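You operate a simulated robot arm through the tools that you are given. There is no shell and no other tool. Be economical: measure what you need, move in short steps, check, and stop when the job is done.

You run a simulated robot arm. Do the job below in one go: nothing can be reset, and whatever is moved stays where it is left.

TASK
Fetch the white overflow pipe and set it on the card sheet.

The check looks at the end state, three seconds after you hand in, the way a careful person would. Anything else that was tipped, shoved, dropped, spilled or broken makes it a failure. Flat cloth is picked up by pressing the open fingertips on it (5 to 10 N) and closing them slowly along it; thin cloth reads only 2 to 8 mm in the jaws.

THE ROBOT
A 7-joint arm with a two-finger parallel gripper, fixed in place. Base frame: the origin is at the foot of the arm, x ahead of it, y to its left, z up; the work surface is at about z = 0. Lengths are in m, angles in degrees, forces in N, time in s.
With the tool pointing down near the work surface it reaches from about 0.24 to 0.62 m from the base axis. Its first joint turns from -66.0 to 66.0 degrees. Payload 2.6 kg.
The tool frame sits at the grasp point between the pads (the TCP): z along the fingers, y along the line on which they close. The tips reach 0.03 m beyond it. The gripper opens to 0.094 m. The fingers are 0.028 m wide and 0.01 m thick; the gripper's body (0.05 by 0.096 m) begins 0.055 m behind the TCP.
Orientation is told as [roll, pitch, yaw] about the base's x, y, z axes, in that order, counted from this pose: with the fingers straight down and closing along the base's y, the tool's x points along the base's -x, its y along +y and its z along -z.

THE INTERFACE
- The arm moves only by the tool servo_tool. Its argument "moves" is one flat list of numbers, 7 for each row, row after row: the shift along the base's x, y, z in units of 100 mm (1.0 is 100 mm), then the turn, a rotation vector about the base's x, y, z in units of 90 degrees (1.0 is 90 degrees), then the closure, from 0 (fully open) to 1 (shut). In form: [x, y, z, ax, ay, az, hand, x, y, z, ax, ay, az, hand, ...]. A call has 1 to 10 rows; each row is the pose to reach, as a shift and turn from the pose commanded when the call began. A call with a number of a shift or a turn outside -1 to 1 is refused whole. A row lasts 0.2 s, in which the tool goes at most 0.05 m and 8.6 degrees; a call with a longer step from one row to the next is refused whole, and so is a gripper value outside its range. Where a pose cannot be reached the arm comes as near as it can. A force on the tool above 40 N (or 10 N above the force at the start of the call, whichever is more), or a blocked arm, ends the call early, and 0.2 s more pass. The fingers move at their own pace (about 0.072 m/s each) and stop on an object; they squeeze with about 24 N. The grip force told is the motor's: it shows also when the fingers shut on nothing. Time passes only in rows, and 0.2 s behind the last, so rows that repeat a pose let the fingers close. The reply holds the time, the measured pose of the TCP, the force on the tool along the base axes, the opening and the grip force, in the units named above and with some noise.
- Cameras (640 x 400 px; columns grow to the right, rows downward): "scene" is fixed at [0.0182, 0.4197, 0.5696]; the picture's right is [-0.91, -0.41, 0.00], its down [-0.21, 0.46, -0.86] and it looks along [0.35, -0.79, -0.51] (base axes); focal length 331 px, centre (320, 200). "wrist" rides on the gripper at [-0.037, 0, -0.058] in the tool frame; the picture's right is [0.00, -1.00, 0.00], its down [0.97, 0.00, -0.24] and it looks along [0.24, 0.00, 0.97] (tool axes); focal length 218 px, centre (320, 200). There is no depth. A picture from a camera that has moved, and an enlarged one, comes with that camera's place and axes in the base frame and with its lens.
- capture(camera): a new picture of that camera. No time passes.
- zoom(camera, box): a new picture of the part [left, top, right, bottom] of that camera's present view, enlarged. No time passes.
- close_job(): hands the job in; it is judged then, once.

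Go step by step. Nothing tells you positions but the pictures and the camera data: compare them with the known pose of the tool, close in by small moves and look again before you grip or let go. The budget is 90 turns and 38 pictures, counting those below and the enlarged ones. Unless the task says otherwise, let go and move clear before handing in, and close with one line.

The tools are called by a JSON object that holds its "method" and its "body". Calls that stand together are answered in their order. servo_tool: Moves the arm, as the interface text tells. Its arguments: {"type":"object","properties":{"moves":{"type":"array","items":{"type":"number"}}},"required":["moves"]} The other tools are called the same way: capture (camera) takes a picture; zoom (camera, box) takes an enlarged picture of a part of a camera's view; close_job () hands the job in.

At the start:

```text
clock: 0.0
tool_pos: [0.2781, -0.306, 0.3025]
ee_rot: [0.0, 0.0, 0.0]
contact_force: [0.1, 1.1, -0.1]
finger_gap: 0.0942
gripper_force: 0.1
```

scene: 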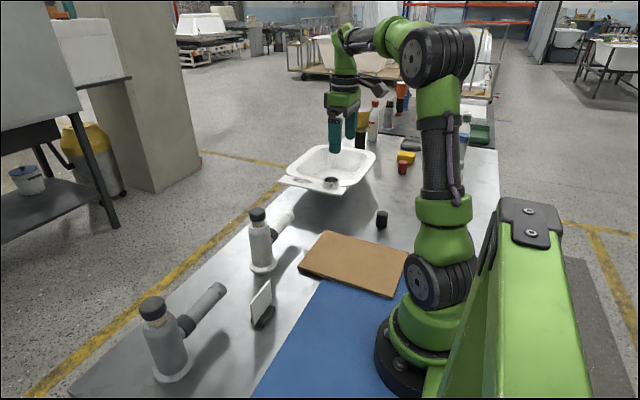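
wrist: 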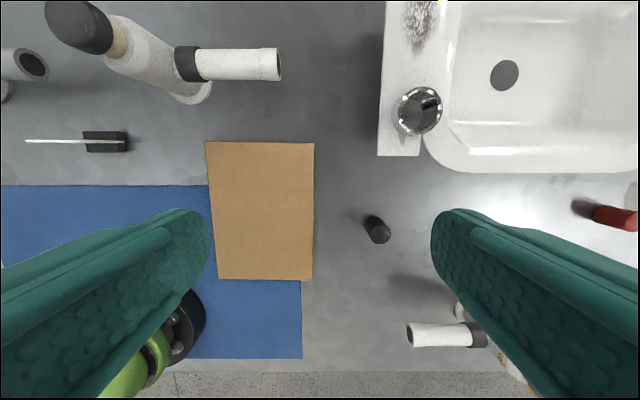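

I see two bottle-shaped fixtures with pipes on the left, a washbasin, a card sheet, and another white pipe at the lower right of the wrist view. I'll enlarge the views to identify the overflow pipe.

{"method": "zoom", "body": {"camera": "scene", "box": [130, 180, 450, 390]}}

{"method": "zoom", "body": {"camera": "wrist", "box": [340, 200, 640, 390]}}

{"method": "zoom", "body": {"camera": "scene", "box": [260, 70, 500, 230]}}

{"method": "zoom", "body": {"camera": "wrist", "box": [0, 0, 320, 200]}}

```text
1.90 times, centred on (290, 285) of scene
camera zoom: at [0.0182, 0.4197, 0.5696], right [-0.91, -0.41, 0.0], down [-0.21, 0.46, -0.86], along [0.35, -0.79, -0.51], focal length 630 px, centre (377, 38)
```

zoom: 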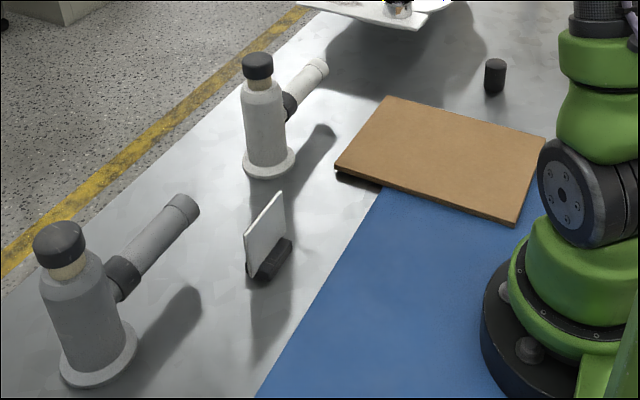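

```text
2.11 times, centred on (490, 295) of wrist
camera zoom: at [0.3139, -0.3051, 0.3606], right [0.0, -1.0, 0.0], down [-0.97, 0.0, 0.24], along [-0.24, 0.0, -0.97], focal length 460 px, centre (-38, 0)
```

zoom: 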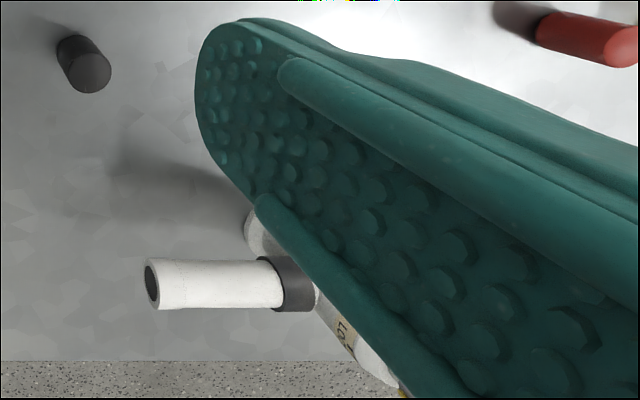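

```text
2.50 times, centred on (380, 150) of scene
camera zoom: at [0.0182, 0.4197, 0.5696], right [-0.91, -0.41, 0.0], down [-0.21, 0.46, -0.86], along [0.35, -0.79, -0.51], focal length 827 px, centre (170, 325)
```

zoom: 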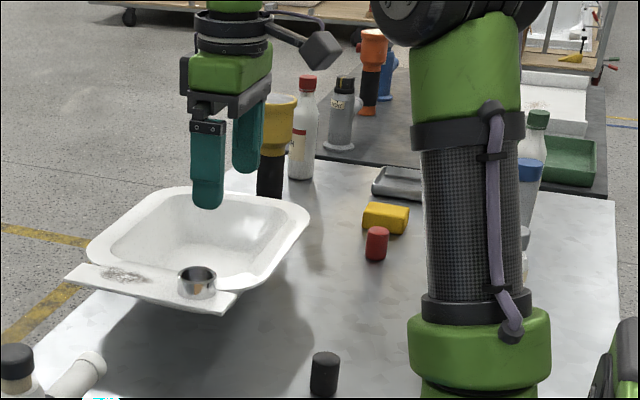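

```text
2.00 times, centred on (160, 100) of wrist
camera zoom: at [0.3139, -0.3051, 0.3606], right [0.0, -1.0, 0.0], down [-0.97, 0.0, 0.24], along [-0.24, 0.0, -0.97], focal length 436 px, centre (640, 400)
```

zoom: 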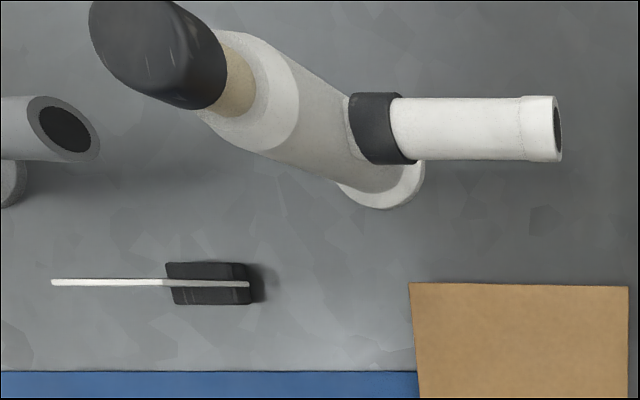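

Objects resembling the pipe: a grey one at about (0.41, 0.20), a whitish one at about (0.40, -0.11), and another white one hidden behind the arm at about (0.04, -0.52). I'll lift and shift the wrist to inspect that last one before deciding.

{"method": "servo_tool", "body": {"moves": [0, 0, 0.4, 0, 0, 0, 0, 0, -0.4, 0.6, 0, 0, 0, 0, 0, -0.8, 0.6, 0, 0, 0, 0, 0, -1.0, 0.6, 0, 0, 0, 0, 0, -1.0, 0.6, 0, 0, 0, 0]}}

{"method": "capture", "body": {"camera": "wrist"}}

{"method": "capture", "body": {"camera": "scene"}}

```text
clock: 1.2
tool_pos: [0.2743, -0.4039, 0.3622]
ee_rot: [-0.1, 0.0, 0.1]
contact_force: [1.0, -0.9, -0.5]
finger_gap: 0.0939
gripper_force: 0.1
```

```text
31 pictures are left
camera wrist: at [0.3121, -0.4038, 0.4203], right [0.0, -1.0, 0.0], down [-0.97, 0.0, 0.24], along [-0.24, 0.0, -0.97], focal length 218 px, centre (320, 200)
```

wrist: 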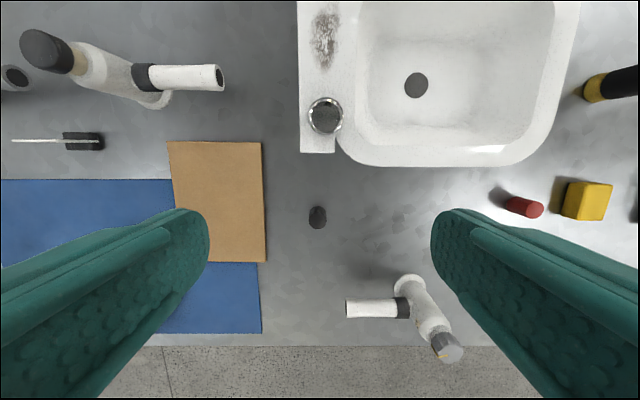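

```text
30 pictures are left
```

scene: 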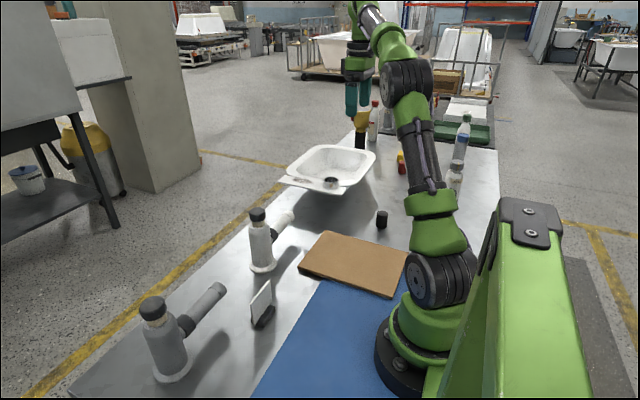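

{"method": "zoom", "body": {"camera": "wrist", "box": [320, 260, 480, 370]}}

{"method": "zoom", "body": {"camera": "scene", "box": [220, 190, 320, 290]}}

{"method": "zoom", "body": {"camera": "scene", "box": [430, 105, 500, 215]}}

```text
3.64 times, centred on (400, 315) of wrist
camera zoom: at [0.3121, -0.4038, 0.4203], right [0.0, -1.0, 0.0], down [-0.97, 0.0, 0.24], along [-0.24, 0.0, -0.97], focal length 794 px, centre (29, -218)
```

zoom: 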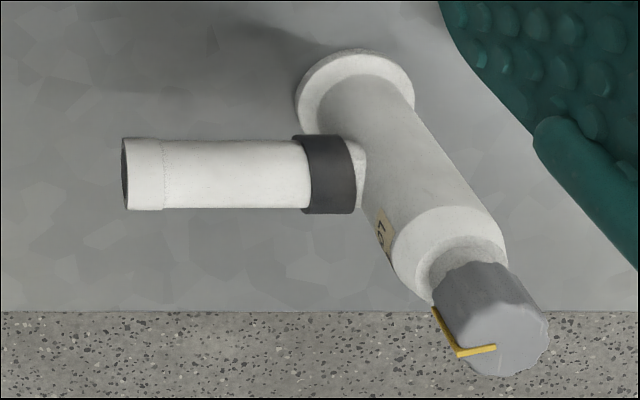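

```text
4.00 times, centred on (270, 240) of scene
camera zoom: at [0.0182, 0.4197, 0.5696], right [-0.91, -0.41, 0.0], down [-0.21, 0.46, -0.86], along [0.35, -0.79, -0.51], focal length 1324 px, centre (520, 40)
```

zoom: 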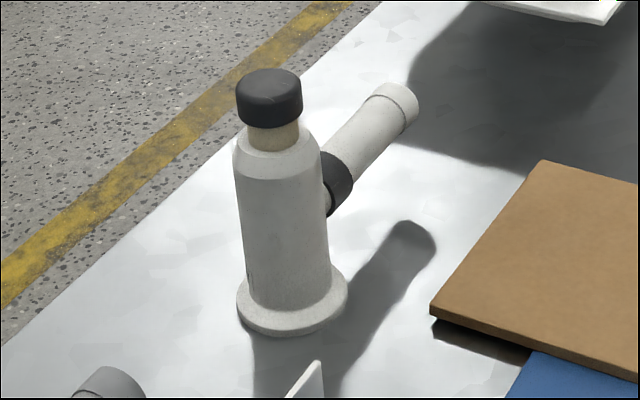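

```text
3.64 times, centred on (465, 160) of scene
camera zoom: at [0.0182, 0.4197, 0.5696], right [-0.91, -0.41, 0.0], down [-0.21, 0.46, -0.86], along [0.35, -0.79, -0.51], focal length 1203 px, centre (-207, 346)
```

zoom: 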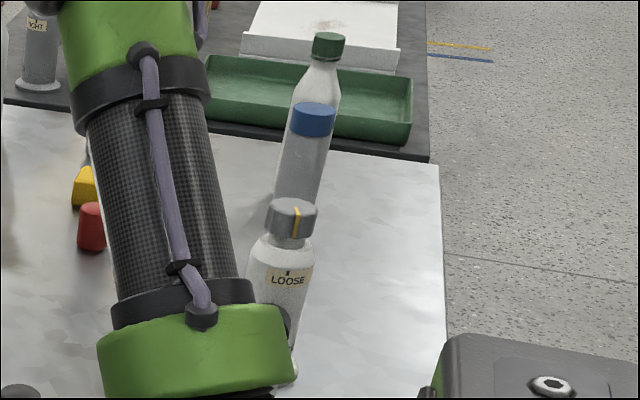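

The hidden one carries a "LOOSE" tag and is out of reach, with a tagged counterpart on the far bench, so these look like reference samples for the cap state. I'll compare those with the cap of the reachable white pipe.

{"method": "zoom", "body": {"camera": "scene", "box": [372, 85, 412, 145]}}

{"method": "zoom", "body": {"camera": "scene", "box": [125, 280, 235, 390]}}

{"method": "zoom", "body": {"camera": "scene", "box": [440, 150, 480, 190]}}

```text
6.67 times, centred on (392, 115) of scene
camera zoom: at [0.0182, 0.4197, 0.5696], right [-0.91, -0.41, 0.0], down [-0.21, 0.46, -0.86], along [0.35, -0.79, -0.51], focal length 2206 px, centre (-160, 767)
```

zoom: 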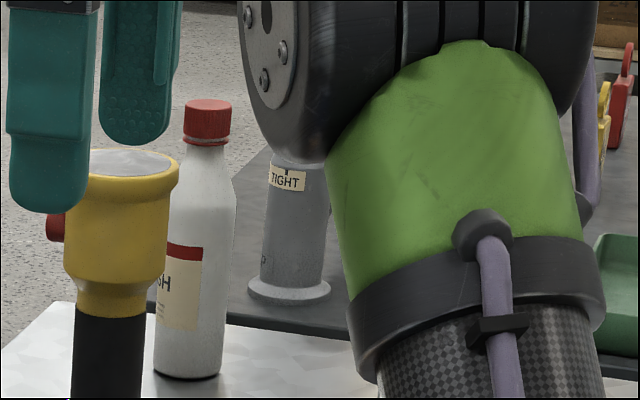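

```text
3.64 times, centred on (180, 335) of scene
camera zoom: at [0.0182, 0.4197, 0.5696], right [-0.91, -0.41, 0.0], down [-0.21, 0.46, -0.86], along [0.35, -0.79, -0.51], focal length 1203 px, centre (829, -291)
```

zoom: 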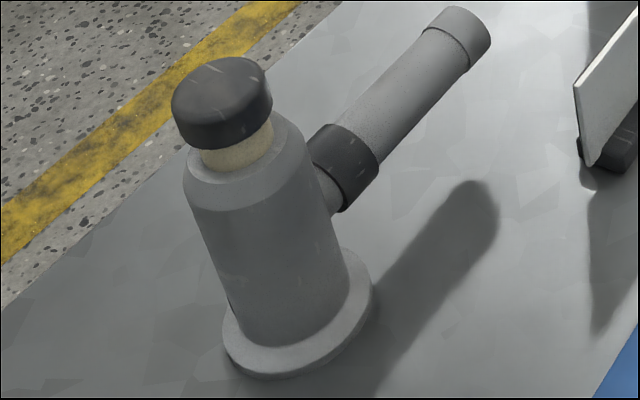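

```text
10.00 times, centred on (460, 170) of scene
camera zoom: at [0.0182, 0.4197, 0.5696], right [-0.91, -0.41, 0.0], down [-0.21, 0.46, -0.86], along [0.35, -0.79, -0.51], focal length 3309 px, centre (-1080, 500)
```

zoom: 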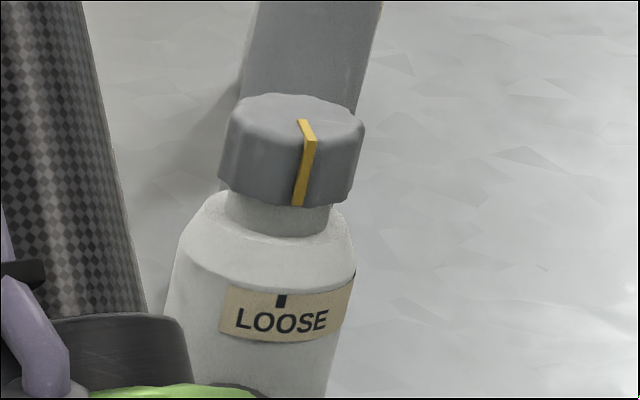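

The reachable white pipe at about (0.40, -0.11) has no tag on this side, and its branch points toward -y. I'll turn the tool about 90° so the fingers can straddle the body in x, moving over there, then look closely.

{"method": "servo_tool", "body": {"moves": [0.02, 0.1, 0, 0, 0, -0.09, 0, 0.04, 0.2, 0, 0, 0, -0.18, 0, 0.06, 0.3, 0, 0, 0, -0.27, 0, 0.08, 0.4, 0, 0, 0, -0.36, 0, 0.1, 0.5, 0, 0, 0, -0.45, 0, 0.12, 0.6, 0, 0, 0, -0.54, 0, 0.14, 0.7, 0, 0, 0, -0.63, 0, 0.16, 0.8, 0, 0, 0, -0.72, 0, 0.18, 0.9, 0, 0, 0, -0.81, 0, 0.2, 1.0, 0, 0, 0, -0.9, 0]}}

```text
clock: 3.4
tool_pos: [0.2955, -0.3063, 0.3616]
ee_rot: [0.0, 0.0, -81.1]
contact_force: [0.0, -0.3, 0.3]
finger_gap: 0.0942
gripper_force: 0.1
```

The turn works; now I'll move toward the white pipe, finishing the yaw at -90°.

{"method": "servo_tool", "body": {"moves": [0.25, 0.25, 0, 0, 0, -0.05, 0, 0.5, 0.5, 0, 0, 0, -0.1, 0, 0.75, 0.75, 0, 0, 0, -0.1, 0, 0.95, 0.95, 0, 0, 0, -0.1, 0, 0.95, 0.95, 0, 0, 0, -0.1, 0]}}

{"method": "capture", "body": {"camera": "wrist"}}

```text
clock: 4.6
tool_pos: [0.3918, -0.2127, 0.3613]
ee_rot: [-0.1, 0.0, -90.1]
contact_force: [0.0, 0.1, 0.1]
finger_gap: 0.0939
gripper_force: 0.1
```

```text
23 pictures are left
camera wrist: at [0.3917, -0.249, 0.4193], right [-1.0, 0.0, 0.0], down [0.0, 0.97, 0.24], along [0.0, 0.24, -0.97], focal length 218 px, centre (320, 200)
```

wrist: 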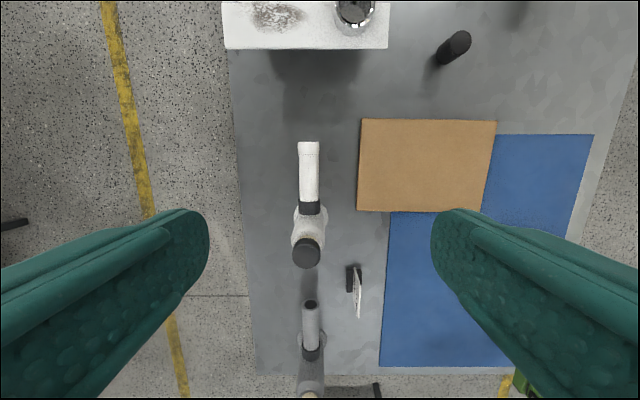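

{"method": "zoom", "body": {"camera": "wrist", "box": [270, 130, 390, 330]}}

```text
2.00 times, centred on (330, 230) of wrist
camera zoom: at [0.3917, -0.249, 0.4193], right [-1.0, 0.0, 0.0], down [0.0, 0.97, 0.24], along [0.0, 0.24, -0.97], focal length 436 px, centre (300, 140)
```

zoom: 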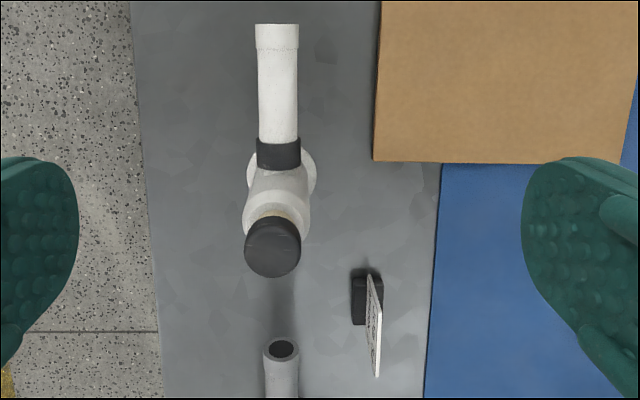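

The little plate near (0.32, 0.02) has writing on its +x face, so I'll move to read it before touching anything.

{"method": "servo_tool", "body": {"moves": [0.25, 0.3, 0, 0, 0, 0, 0, 0.5, 0.6, 0, 0, 0, 0, 0, 0.8, 0.9, 0, 0, 0, 0, 0, 1.0, 1.0, 0, 0, 0, 0, 0, 1.0, 1.0, 0, 0, 0, 0, 0]}}

{"method": "servo_tool", "body": {"moves": [0.1, 0.4, -0.2, 0, 0, 0, 0, 0.1, 0.8, -0.4, 0, 0, 0, 0, 0.1, 1.0, -0.8, 0, 0, 0, 0, 0.1, 1.0, -0.9, 0, 0, 0, 0, 0.1, 1.0, -0.9, 0, 0, 0, 0]}}

{"method": "capture", "body": {"camera": "wrist"}}

```text
clock: 5.8
tool_pos: [0.4925, -0.1103, 0.3603]
ee_rot: [0.0, 0.0, -90.1]
contact_force: [0.1, -0.6, 0.4]
finger_gap: 0.0941
gripper_force: 0.2
```

```text
clock: 7.0
tool_pos: [0.5014, -0.0093, 0.2705]
ee_rot: [0.0, -0.1, -89.9]
contact_force: [-0.5, 0.3, -0.2]
finger_gap: 0.0938
gripper_force: 0.1
```

```text
21 pictures are left
camera wrist: at [0.5013, -0.0458, 0.3282], right [-1.0, 0.0, 0.0], down [0.0, 0.97, 0.24], along [0.0, 0.24, -0.97], focal length 218 px, centre (320, 200)
```

wrist: 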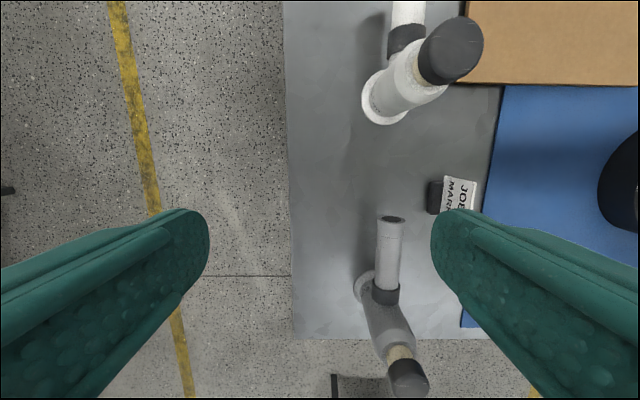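

The plate says "JOB … MARK…"; I'll shift a little more in y to read it.

{"method": "servo_tool", "body": {"moves": [0, 0.3, 0, 0, 0, 0, 0, 0, 0.6, 0, 0, 0, 0, 0, 0, 0.6, 0, 0, 0, 0, 0]}}

{"method": "zoom", "body": {"camera": "wrist", "box": [410, 90, 510, 220]}}

```text
clock: 7.8
tool_pos: [0.5018, 0.0515, 0.2679]
ee_rot: [-0.1, 0.0, -90.0]
contact_force: [0.5, -0.5, 0.0]
finger_gap: 0.0941
gripper_force: 0.0
```

```text
3.08 times, centred on (460, 155) of wrist
camera zoom: at [0.5026, 0.0158, 0.3264], right [-1.0, 0.0, 0.0], down [0.0, 0.97, 0.24], along [0.0, 0.24, -0.97], focal length 672 px, centre (-111, 338)
```

zoom: 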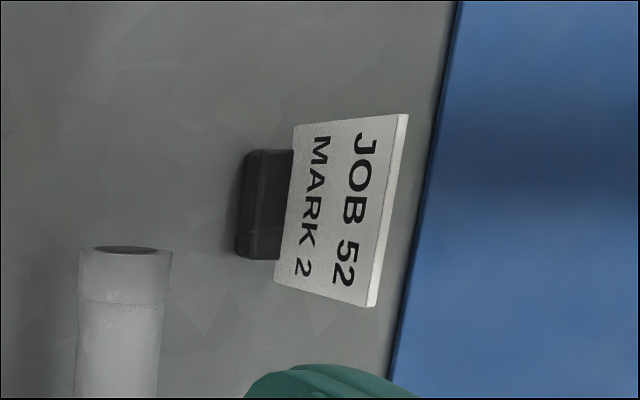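

The plate is just a job label. The white pipe's axis is at about (0.411, -0.111), with its top near z 0.165, the body cylinder up to about 0.10 and the branch pointing -y. I plan to grip the body from the +y side with the tool tilted and the fingers straddling it in x, so first I'll swing the yaw to +90 to keep the camera on the outside.

{"method": "servo_tool", "body": {"moves": [-0.06, 0, 0.1, 0, 0, 0.09, 0, -0.12, 0, 0.2, 0, 0, 0.18, 0, -0.18, 0, 0.3, 0, 0, 0.27, 0, -0.24, 0, 0.4, 0, 0, 0.36, 0, -0.3, 0, 0.5, 0, 0, 0.45, 0, -0.36, 0, 0.5, 0, 0, 0.54, 0, -0.42, 0, 0.5, 0, 0, 0.63, 0, -0.48, 0, 0.5, 0, 0, 0.72, 0, -0.54, 0, 0.5, 0, 0, 0.81, 0, -0.6, 0, 0.5, 0, 0, 0.9, 0]}}

{"method": "servo_tool", "body": {"moves": [-0.03, 0, 0, 0, 0, 0.09, 0, -0.06, 0, 0, 0, 0, 0.18, 0, -0.1, 0, 0, 0, 0, 0.27, 0, -0.14, 0, 0, 0, 0, 0.36, 0, -0.18, 0, 0, 0, 0, 0.45, 0, -0.22, 0, 0, 0, 0, 0.54, 0, -0.26, 0, 0, 0, 0, 0.63, 0, -0.3, 0, 0, 0, 0, 0.72, 0, -0.3, 0, 0, 0, 0, 0.81, 0, -0.3, 0, 0, 0, 0, 0.9, 0]}}

```text
clock: 10.0
tool_pos: [0.4419, 0.0499, 0.3227]
ee_rot: [0.0, 0.0, -8.8]
contact_force: [-0.2, 0.3, 0.2]
finger_gap: 0.094
gripper_force: 0.0
```

```text
clock: 12.2
tool_pos: [0.4126, 0.0482, 0.3229]
ee_rot: [0.0, 0.0, 72.3]
contact_force: [-0.3, -0.8, 0.1]
finger_gap: 0.094
gripper_force: 0.2
```

Yaw is at +72°, so I'll finish it to 90° and then tilt 45° so the fingers point down and toward -y, staying high.

{"method": "servo_tool", "body": {"moves": [0, -0.2, 0, 0, 0, 0.09, 0, 0, -0.3, 0, 0, 0, 0.197, 0, 0, -0.3, 0, 0, 0, 0.197, 0]}}

{"method": "servo_tool", "body": {"moves": [0, 0, 0, -0.09, 0, 0, 0, 0, 0, 0, -0.18, 0, 0, 0, 0, 0, 0, -0.27, 0, 0, 0, 0, 0, 0, -0.36, 0, 0, 0, 0, 0, 0, -0.45, 0, 0, 0, 0, 0, 0, -0.5, 0, 0, 0, 0, 0, 0, -0.5, 0, 0, 0]}}

{"method": "capture", "body": {"camera": "wrist"}}

{"method": "capture", "body": {"camera": "scene"}}

```text
refused: row 2 steps farther than a row can; nothing moved
```

```text
clock: 13.8
tool_pos: [0.4116, 0.0483, 0.3216]
ee_rot: [-17.3, 42.3, 65.3]
contact_force: [-0.4, 0.6, -0.1]
finger_gap: 0.0939
gripper_force: 0.1
```

```text
19 pictures are left
camera wrist: at [0.4237, 0.1152, 0.3381], right [0.95, -0.22, 0.22], down [-0.3, -0.48, 0.82], along [-0.07, -0.85, -0.52], focal length 218 px, centre (320, 200)
```

wrist: 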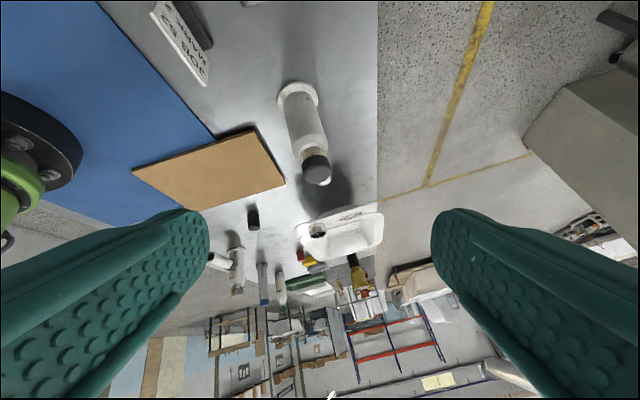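

```text
18 pictures are left
```

scene: 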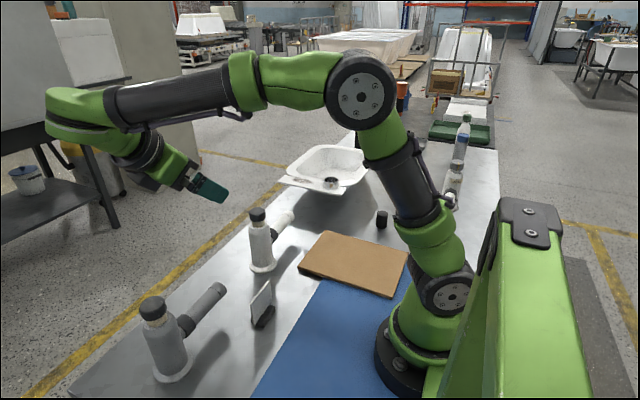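

The yaw step was refused but the tilt happened; I'll add the missing 18° about the tool axis while moving toward the standoff point.

{"method": "servo_tool", "body": {"moves": [0, -0.15, 0, 0, 0.055, 0.055, 0, 0, -0.3, -0.1, 0, 0.11, 0.11, 0, 0, -0.5, -0.3, 0, 0.141, 0.141, 0, 0, -0.6, -0.6, 0, 0.141, 0.141, 0, 0, -0.6, -0.8, 0, 0.141, 0.141, 0, 0, -0.6, -0.8, 0, 0.141, 0.141, 0]}}

{"method": "capture", "body": {"camera": "wrist"}}

```text
clock: 15.2
tool_pos: [0.4116, -0.0095, 0.2413]
ee_rot: [0.0, 45.0, 89.9]
contact_force: [-0.7, -0.5, -0.2]
finger_gap: 0.0941
gripper_force: 0.1
```

```text
17 pictures are left
camera wrist: at [0.4118, 0.0577, 0.2571], right [1.0, 0.0, 0.0], down [0.0, -0.52, 0.86], along [0.0, -0.86, -0.52], focal length 218 px, centre (320, 200)
```

wrist: 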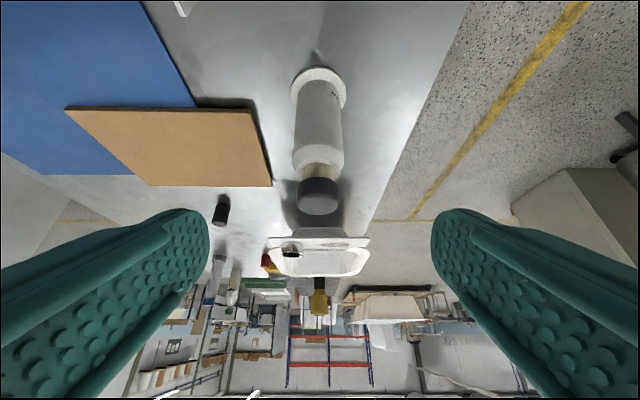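

Orientation is right and the pipe axis is centred at x≈0.412, y≈-0.110. I'll descend to the standoff and then advance halfway along the tool axis.

{"method": "servo_tool", "body": {"moves": [0, 0, -0.3, 0, 0, 0, 0, 0, 0, -0.6, 0, 0, 0, 0, 0, 0, -0.79, 0, 0, 0, 0, 0, -0.2, -0.99, 0, 0, 0, 0, 0, -0.2, -0.99, 0, 0, 0, 0]}}

{"method": "servo_tool", "body": {"moves": [0, -0.15, -0.15, 0, 0, 0, 0, 0, -0.3, -0.3, 0, 0, 0, 0, 0, -0.3, -0.3, 0, 0, 0, 0]}}

{"method": "capture", "body": {"camera": "wrist"}}

{"method": "capture", "body": {"camera": "scene"}}

```text
clock: 16.4
tool_pos: [0.412, -0.0294, 0.1419]
ee_rot: [-0.1, 45.0, 89.9]
contact_force: [-0.1, -0.3, 0.0]
finger_gap: 0.0939
gripper_force: 0.1
```

```text
clock: 17.2
tool_pos: [0.4123, -0.062, 0.1121]
ee_rot: [-0.1, 45.1, 89.9]
contact_force: [0.4, 0.0, 0.2]
finger_gap: 0.0939
gripper_force: 0.1
```

```text
16 pictures are left
camera wrist: at [0.4115, 0.0069, 0.1274], right [1.0, 0.0, 0.0], down [0.0, -0.52, 0.86], along [0.0, -0.86, -0.52], focal length 218 px, centre (320, 200)
```

wrist: 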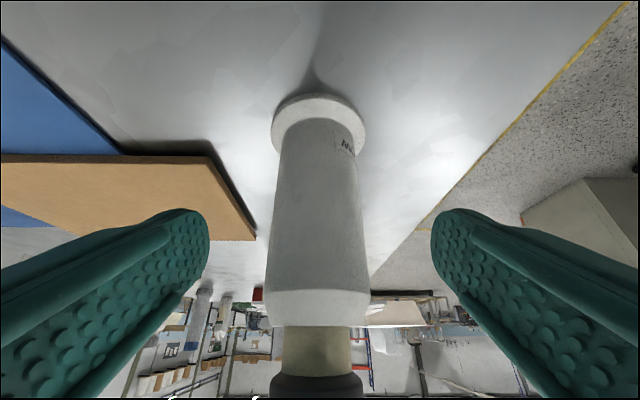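

```text
15 pictures are left
```

scene: 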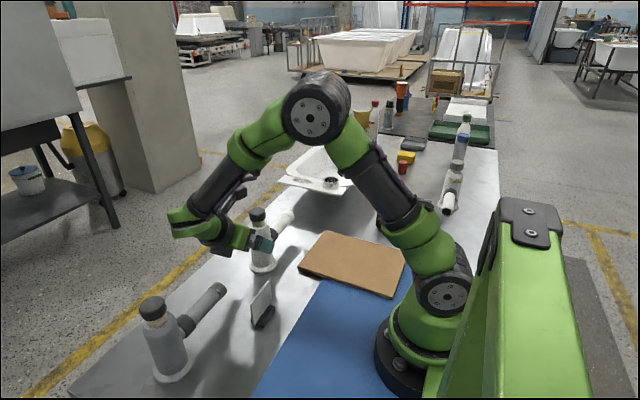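

{"method": "zoom", "body": {"camera": "wrist", "box": [260, 85, 380, 195]}}

{"method": "zoom", "body": {"camera": "scene", "box": [140, 170, 320, 310]}}

```text
3.64 times, centred on (320, 140) of wrist
camera zoom: at [0.4115, 0.0069, 0.1274], right [1.0, 0.0, 0.0], down [0.0, -0.52, 0.86], along [0.0, -0.86, -0.52], focal length 794 px, centre (320, 418)
```

zoom: 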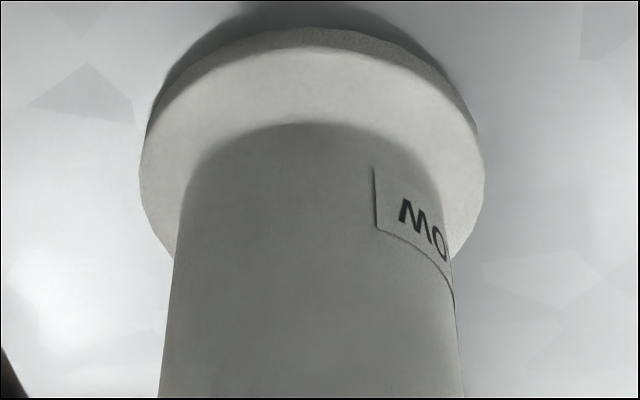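

```text
2.86 times, centred on (230, 240) of scene
camera zoom: at [0.0182, 0.4197, 0.5696], right [-0.91, -0.41, 0.0], down [-0.21, 0.46, -0.86], along [0.35, -0.79, -0.51], focal length 946 px, centre (577, 86)
```

zoom: 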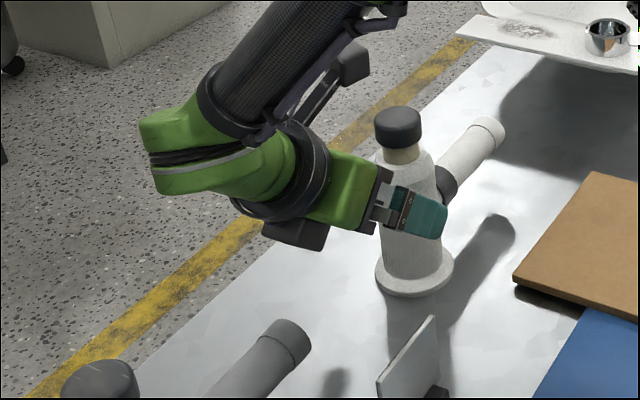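

The body carries a tag ending in "…OW" (overflow), so this is the target. I'll advance the rest of the way, with the TCP going to about (0.412, -0.110, 0.066).

{"method": "servo_tool", "body": {"moves": [0, -0.12, -0.12, 0, 0, 0, 0, 0, -0.24, -0.24, 0, 0, 0, 0, 0, -0.36, -0.36, 0, 0, 0, 0, 0, -0.48, -0.46, 0, 0, 0, 0, 0, -0.48, -0.46, 0, 0, 0, 0]}}

{"method": "zoom", "body": {"camera": "scene", "box": [170, 170, 330, 300]}}

{"method": "capture", "body": {"camera": "wrist"}}

```text
clock: 18.4
tool_pos: [0.4124, -0.1093, 0.0681]
ee_rot: [-0.4, 45.1, 89.9]
contact_force: [-0.6, 6.3, 16.4]
finger_gap: 0.0938
gripper_force: 0.0
```

```text
3.08 times, centred on (250, 235) of scene
camera zoom: at [0.0181, 0.4197, 0.5696], right [-0.91, -0.41, 0.0], down [-0.21, 0.46, -0.86], along [0.35, -0.79, -0.51], focal length 1018 px, centre (535, 92)
```

zoom: 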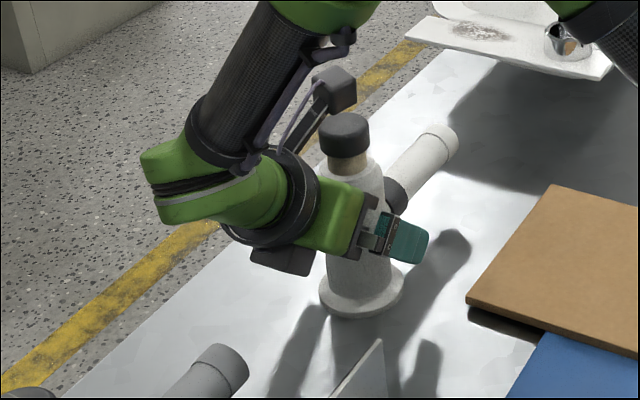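

```text
11 pictures are left
camera wrist: at [0.4129, -0.0412, 0.0839], right [1.0, 0.0, 0.0], down [0.0, -0.52, 0.86], along [0.0, -0.86, -0.52], focal length 218 px, centre (320, 200)
```

wrist: 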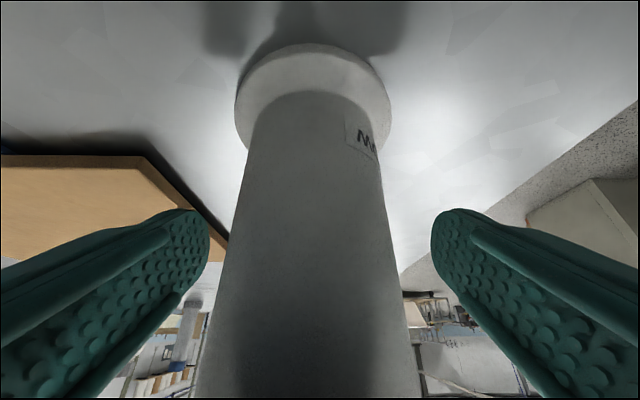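

The gripper body touched the shoulder (about 17 N), so I'll back off a few millimetres before closing.

{"method": "servo_tool", "body": {"moves": [0, 0.03, 0.06, 0, 0, 0, 0, 0, 0.04, 0.08, 0, 0, 0, 0]}}

```text
clock: 19.0
tool_pos: [0.4119, -0.1051, 0.0737]
ee_rot: [0.0, 45.0, 90.0]
contact_force: [0.2, 0.5, 0.7]
finger_gap: 0.0939
gripper_force: 0.0
```

Contact is cleared and the body sits centred between the pads. I'll close gradually.

{"method": "servo_tool", "body": {"moves": [0, 0, 0, 0, 0, 0, 0.2, 0, 0, 0, 0, 0, 0, 0.3, 0, 0, 0, 0, 0, 0, 0.36, 0, 0, 0, 0, 0, 0, 0.42, 0, 0, 0, 0, 0, 0, 0.5, 0, 0, 0, 0, 0, 0, 0.7, 0, 0, 0, 0, 0, 0, 1, 0, 0, 0, 0, 0, 0, 1]}}

```text
clock: 20.8
tool_pos: [0.4118, -0.1055, 0.0753]
ee_rot: [0.0, 45.0, 89.9]
contact_force: [-0.1, 0.1, 0.6]
finger_gap: 0.0557
gripper_force: 24.2
```

Gripped at 55.7 mm with 24 N. I'll lift a small amount and check.

{"method": "servo_tool", "body": {"moves": [0, 0, 0.1, 0, 0, 0, 1, 0, 0, 0.2, 0, 0, 0, 1, 0, 0, 0.3, 0, 0, 0, 1, 0, 0, 0.3, 0, 0, 0, 1]}}

{"method": "zoom", "body": {"camera": "scene", "box": [170, 150, 350, 300]}}

```text
clock: 21.8
tool_pos: [0.412, -0.1055, 0.1067]
ee_rot: [-0.1, 45.0, 89.9]
contact_force: [0.4, 0.4, -2.0]
finger_gap: 0.0555
gripper_force: 23.8
```

```text
2.67 times, centred on (260, 225) of scene
camera zoom: at [0.0182, 0.4197, 0.5696], right [-0.91, -0.41, 0.0], down [-0.21, 0.46, -0.86], along [0.35, -0.79, -0.51], focal length 882 px, centre (480, 133)
```

zoom: 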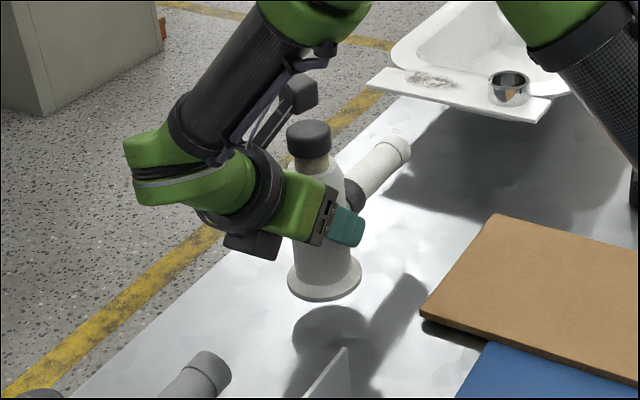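

The whole pipe lifts cleanly and upright, at about 0.2 kg. I'll raise it and carry it toward (0.225, -0.18), where the mat supports the card.

{"method": "servo_tool", "body": {"moves": [0, 0, 0.2, 0, 0, 0, 1, -0.05, 0, 0.4, 0, 0, 0, 1, -0.2, -0.05, 0.6, 0, 0, 0, 1, -0.4, -0.15, 0.6, 0, 0, 0, 1, -0.6, -0.25, 0.6, 0, 0, 0, 1, -0.8, -0.35, 0.6, 0, 0, 0, 1, -0.95, -0.35, 0.6, 0, 0, 0, 1, -0.95, -0.35, 0.6, 0, 0, 0, 1]}}

{"method": "servo_tool", "body": {"moves": [-0.2, -0.1, 0, 0, 0, 0, 1, -0.4, -0.2, 0, 0, 0, 0, 1, -0.6, -0.3, 0, 0, 0, 0, 1, -0.8, -0.35, 0, 0, 0, 0, 1, -0.92, -0.35, 0, 0, 0, 0, 1, -0.92, -0.35, 0, 0, 0, 0, 1]}}

{"method": "capture", "body": {"camera": "scene"}}

{"method": "capture", "body": {"camera": "wrist"}}

```text
clock: 23.6
tool_pos: [0.3159, -0.1406, 0.165]
ee_rot: [-0.1, 45.0, 89.9]
contact_force: [0.3, 0.2, -0.9]
finger_gap: 0.0556
gripper_force: 23.7
```

```text
clock: 25.0
tool_pos: [0.2257, -0.1747, 0.1618]
ee_rot: [-0.1, 45.0, 90.0]
contact_force: [0.2, -0.7, -2.1]
finger_gap: 0.0551
gripper_force: 24.4
```

```text
9 pictures are left
```

scene: 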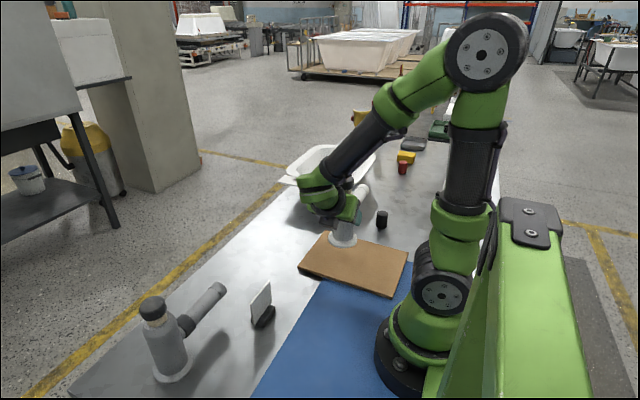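

```text
8 pictures are left
camera wrist: at [0.2248, -0.1074, 0.1775], right [1.0, 0.0, 0.0], down [0.0, -0.52, 0.86], along [0.0, -0.86, -0.52], focal length 218 px, centre (320, 200)
```

wrist: 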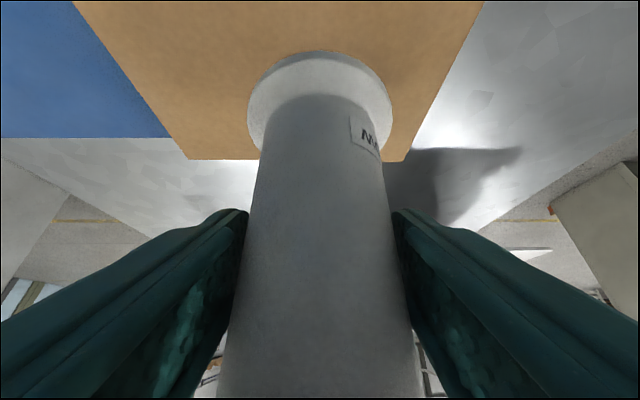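

The pipe hangs upright over the card. I'll nudge slightly and lower most of the way.

{"method": "servo_tool", "body": {"moves": [-0.05, -0.04, -0.15, 0, 0, 0, 1, -0.1, -0.07, -0.3, 0, 0, 0, 1, -0.1, -0.07, -0.45, 0, 0, 0, 1, -0.1, -0.07, -0.6, 0, 0, 0, 1, -0.1, -0.07, -0.68, 0, 0, 0, 1, -0.1, -0.07, -0.68, 0, 0, 0, 1]}}

{"method": "capture", "body": {"camera": "scene"}}

```text
clock: 26.4
tool_pos: [0.2251, -0.1842, 0.0967]
ee_rot: [0.0, 44.9, 90.0]
contact_force: [-0.2, -0.1, -1.3]
finger_gap: 0.0554
gripper_force: 24.0
out of reach, approached as far as the arm can: row 2, 3, 4, 5, 6
```

```text
7 pictures are left
```

scene: 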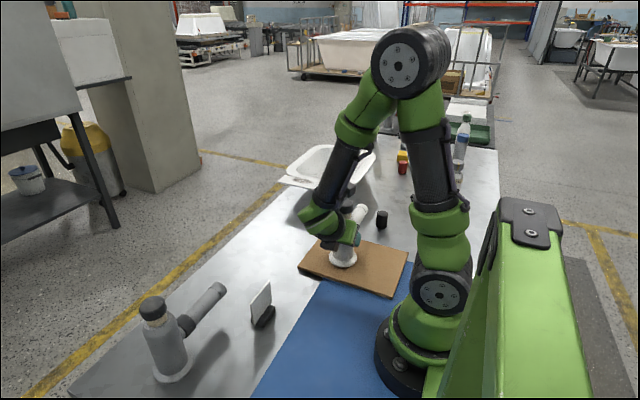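

x≈0.225 is the reach limit, which is fine. The bottom is about 2 cm above the table, so I'll go down in small steps.

{"method": "servo_tool", "body": {"moves": [0.1, 0, -0.04, 0, 0, 0, 1, 0.1, 0, -0.08, 0, 0, 0, 1, 0.1, 0, -0.1, 0, 0, 0, 1]}}

```text
clock: 27.2
tool_pos: [0.2365, -0.1829, 0.0886]
ee_rot: [-0.2, 45.1, 89.5]
contact_force: [-5.5, 4.5, 19.4]
finger_gap: 0.0555
gripper_force: 24.1
```

Touched down with about 19 N; I'll ease up slightly to relieve the force.

{"method": "servo_tool", "body": {"moves": [0, 0, 0.012, 0, 0, 0, 1, 0, 0, 0.012, 0, 0, 0, 1]}}

{"method": "zoom", "body": {"camera": "scene", "box": [270, 170, 420, 310]}}

```text
clock: 27.8
tool_pos: [0.2365, -0.184, 0.0897]
ee_rot: [0.0, 44.9, 90.2]
contact_force: [-0.8, 0.2, -1.9]
finger_gap: 0.0555
gripper_force: 24.0
```

```text
2.86 times, centred on (345, 240) of scene
camera zoom: at [0.0182, 0.4197, 0.5696], right [-0.91, -0.41, 0.0], down [-0.21, 0.46, -0.86], along [0.35, -0.79, -0.51], focal length 946 px, centre (249, 86)
```

zoom: 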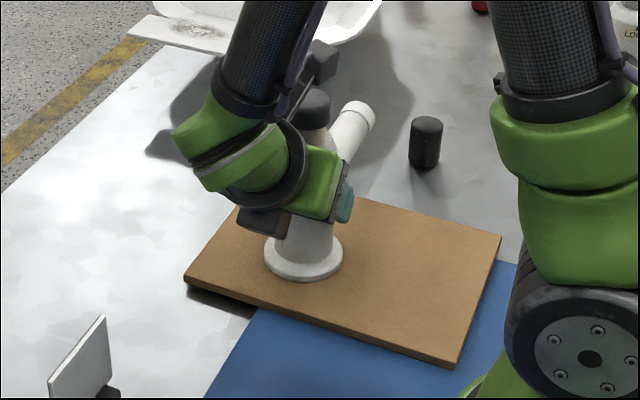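

It is standing about a millimetre above or on the card, upright. I'll lower a hair and open the fingers.

{"method": "servo_tool", "body": {"moves": [0, 0, -0.008, 0, 0, 0, 1, 0, 0, -0.008, 0, 0, 0, 0.4, 0, 0, -0.008, 0, 0, 0, 0.3, 0, 0, -0.008, 0, 0, 0, 0.15, 0, 0, -0.008, 0, 0, 0, 0, 0, 0, -0.008, 0, 0, 0, 0]}}

```text
clock: 29.2
tool_pos: [0.2363, -0.1839, 0.0884]
ee_rot: [-0.1, 45.0, 89.8]
contact_force: [-0.1, 0.4, 0.3]
finger_gap: 0.0939
gripper_force: 0.0
```

Released with no residual force. I'll back out along the tool axis.

{"method": "servo_tool", "body": {"moves": [0, 0.1, 0.1, 0, 0, 0, 0, 0, 0.2, 0.2, 0, 0, 0, 0, 0, 0.3, 0.3, 0, 0, 0, 0, 0, 0.4, 0.4, 0, 0, 0, 0, 0, 0.4, 0.4, 0, 0, 0, 0]}}

{"method": "capture", "body": {"camera": "wrist"}}

```text
clock: 30.4
tool_pos: [0.2367, -0.1435, 0.1284]
ee_rot: [-0.1, 45.1, 89.9]
contact_force: [0.3, 0.0, -0.5]
finger_gap: 0.0938
gripper_force: 0.0
```

```text
5 pictures are left
camera wrist: at [0.2363, -0.0762, 0.1434], right [1.0, 0.0, 0.0], down [0.0, -0.52, 0.86], along [0.0, -0.86, -0.52], focal length 218 px, centre (320, 200)
```

wrist: 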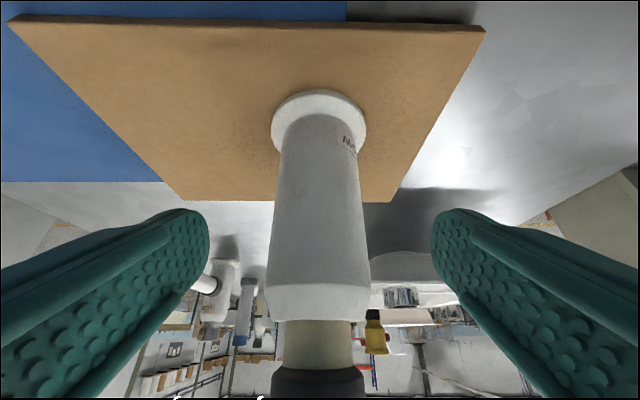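

The pipe stands upright on the card; I'll continue to retreat well clear.

{"method": "servo_tool", "body": {"moves": [0, 0.2, 0.2, 0, 0, 0, 0, 0, 0.4, 0.4, 0, 0, 0, 0, 0.1, 0.6, 0.7, 0, 0, 0, 0, 0.2, 0.7, 1.0, 0, 0, 0, 0, 0.3, 0.7, 1.0, 0, 0, 0, 0, 0.3, 0.7, 1.0, 0, 0, 0, 0]}}

{"method": "capture", "body": {"camera": "scene"}}

```text
clock: 31.8
tool_pos: [0.2668, -0.0724, 0.2284]
ee_rot: [0.0, 45.0, 89.9]
contact_force: [-0.5, -0.2, 0.9]
finger_gap: 0.0937
gripper_force: 0.1
```

```text
4 pictures are left
```

scene: 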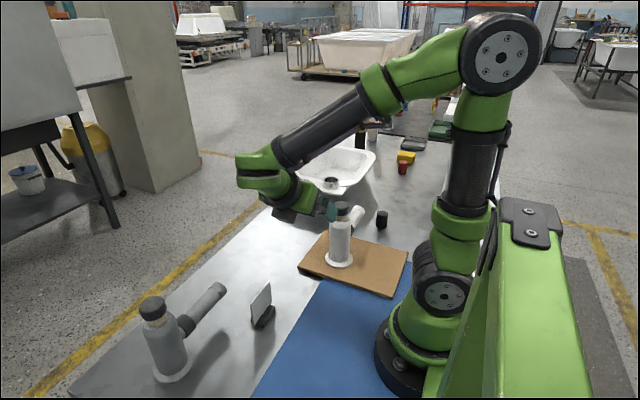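

The white pipe stands upright on the card with the arm clear and everything else undisturbed, so I'm handing in.

{"method": "close_job", "body": {}}

```text
The job is handed in.
```

The white overflow pipe is standing upright on the card sheet, and the arm has let go and moved clear. On the way in, the gripper briefly pressed on the pipe's shoulder at about 17 N, and I backed off before gripping. In the last picture nothing else looks moved or tipped.
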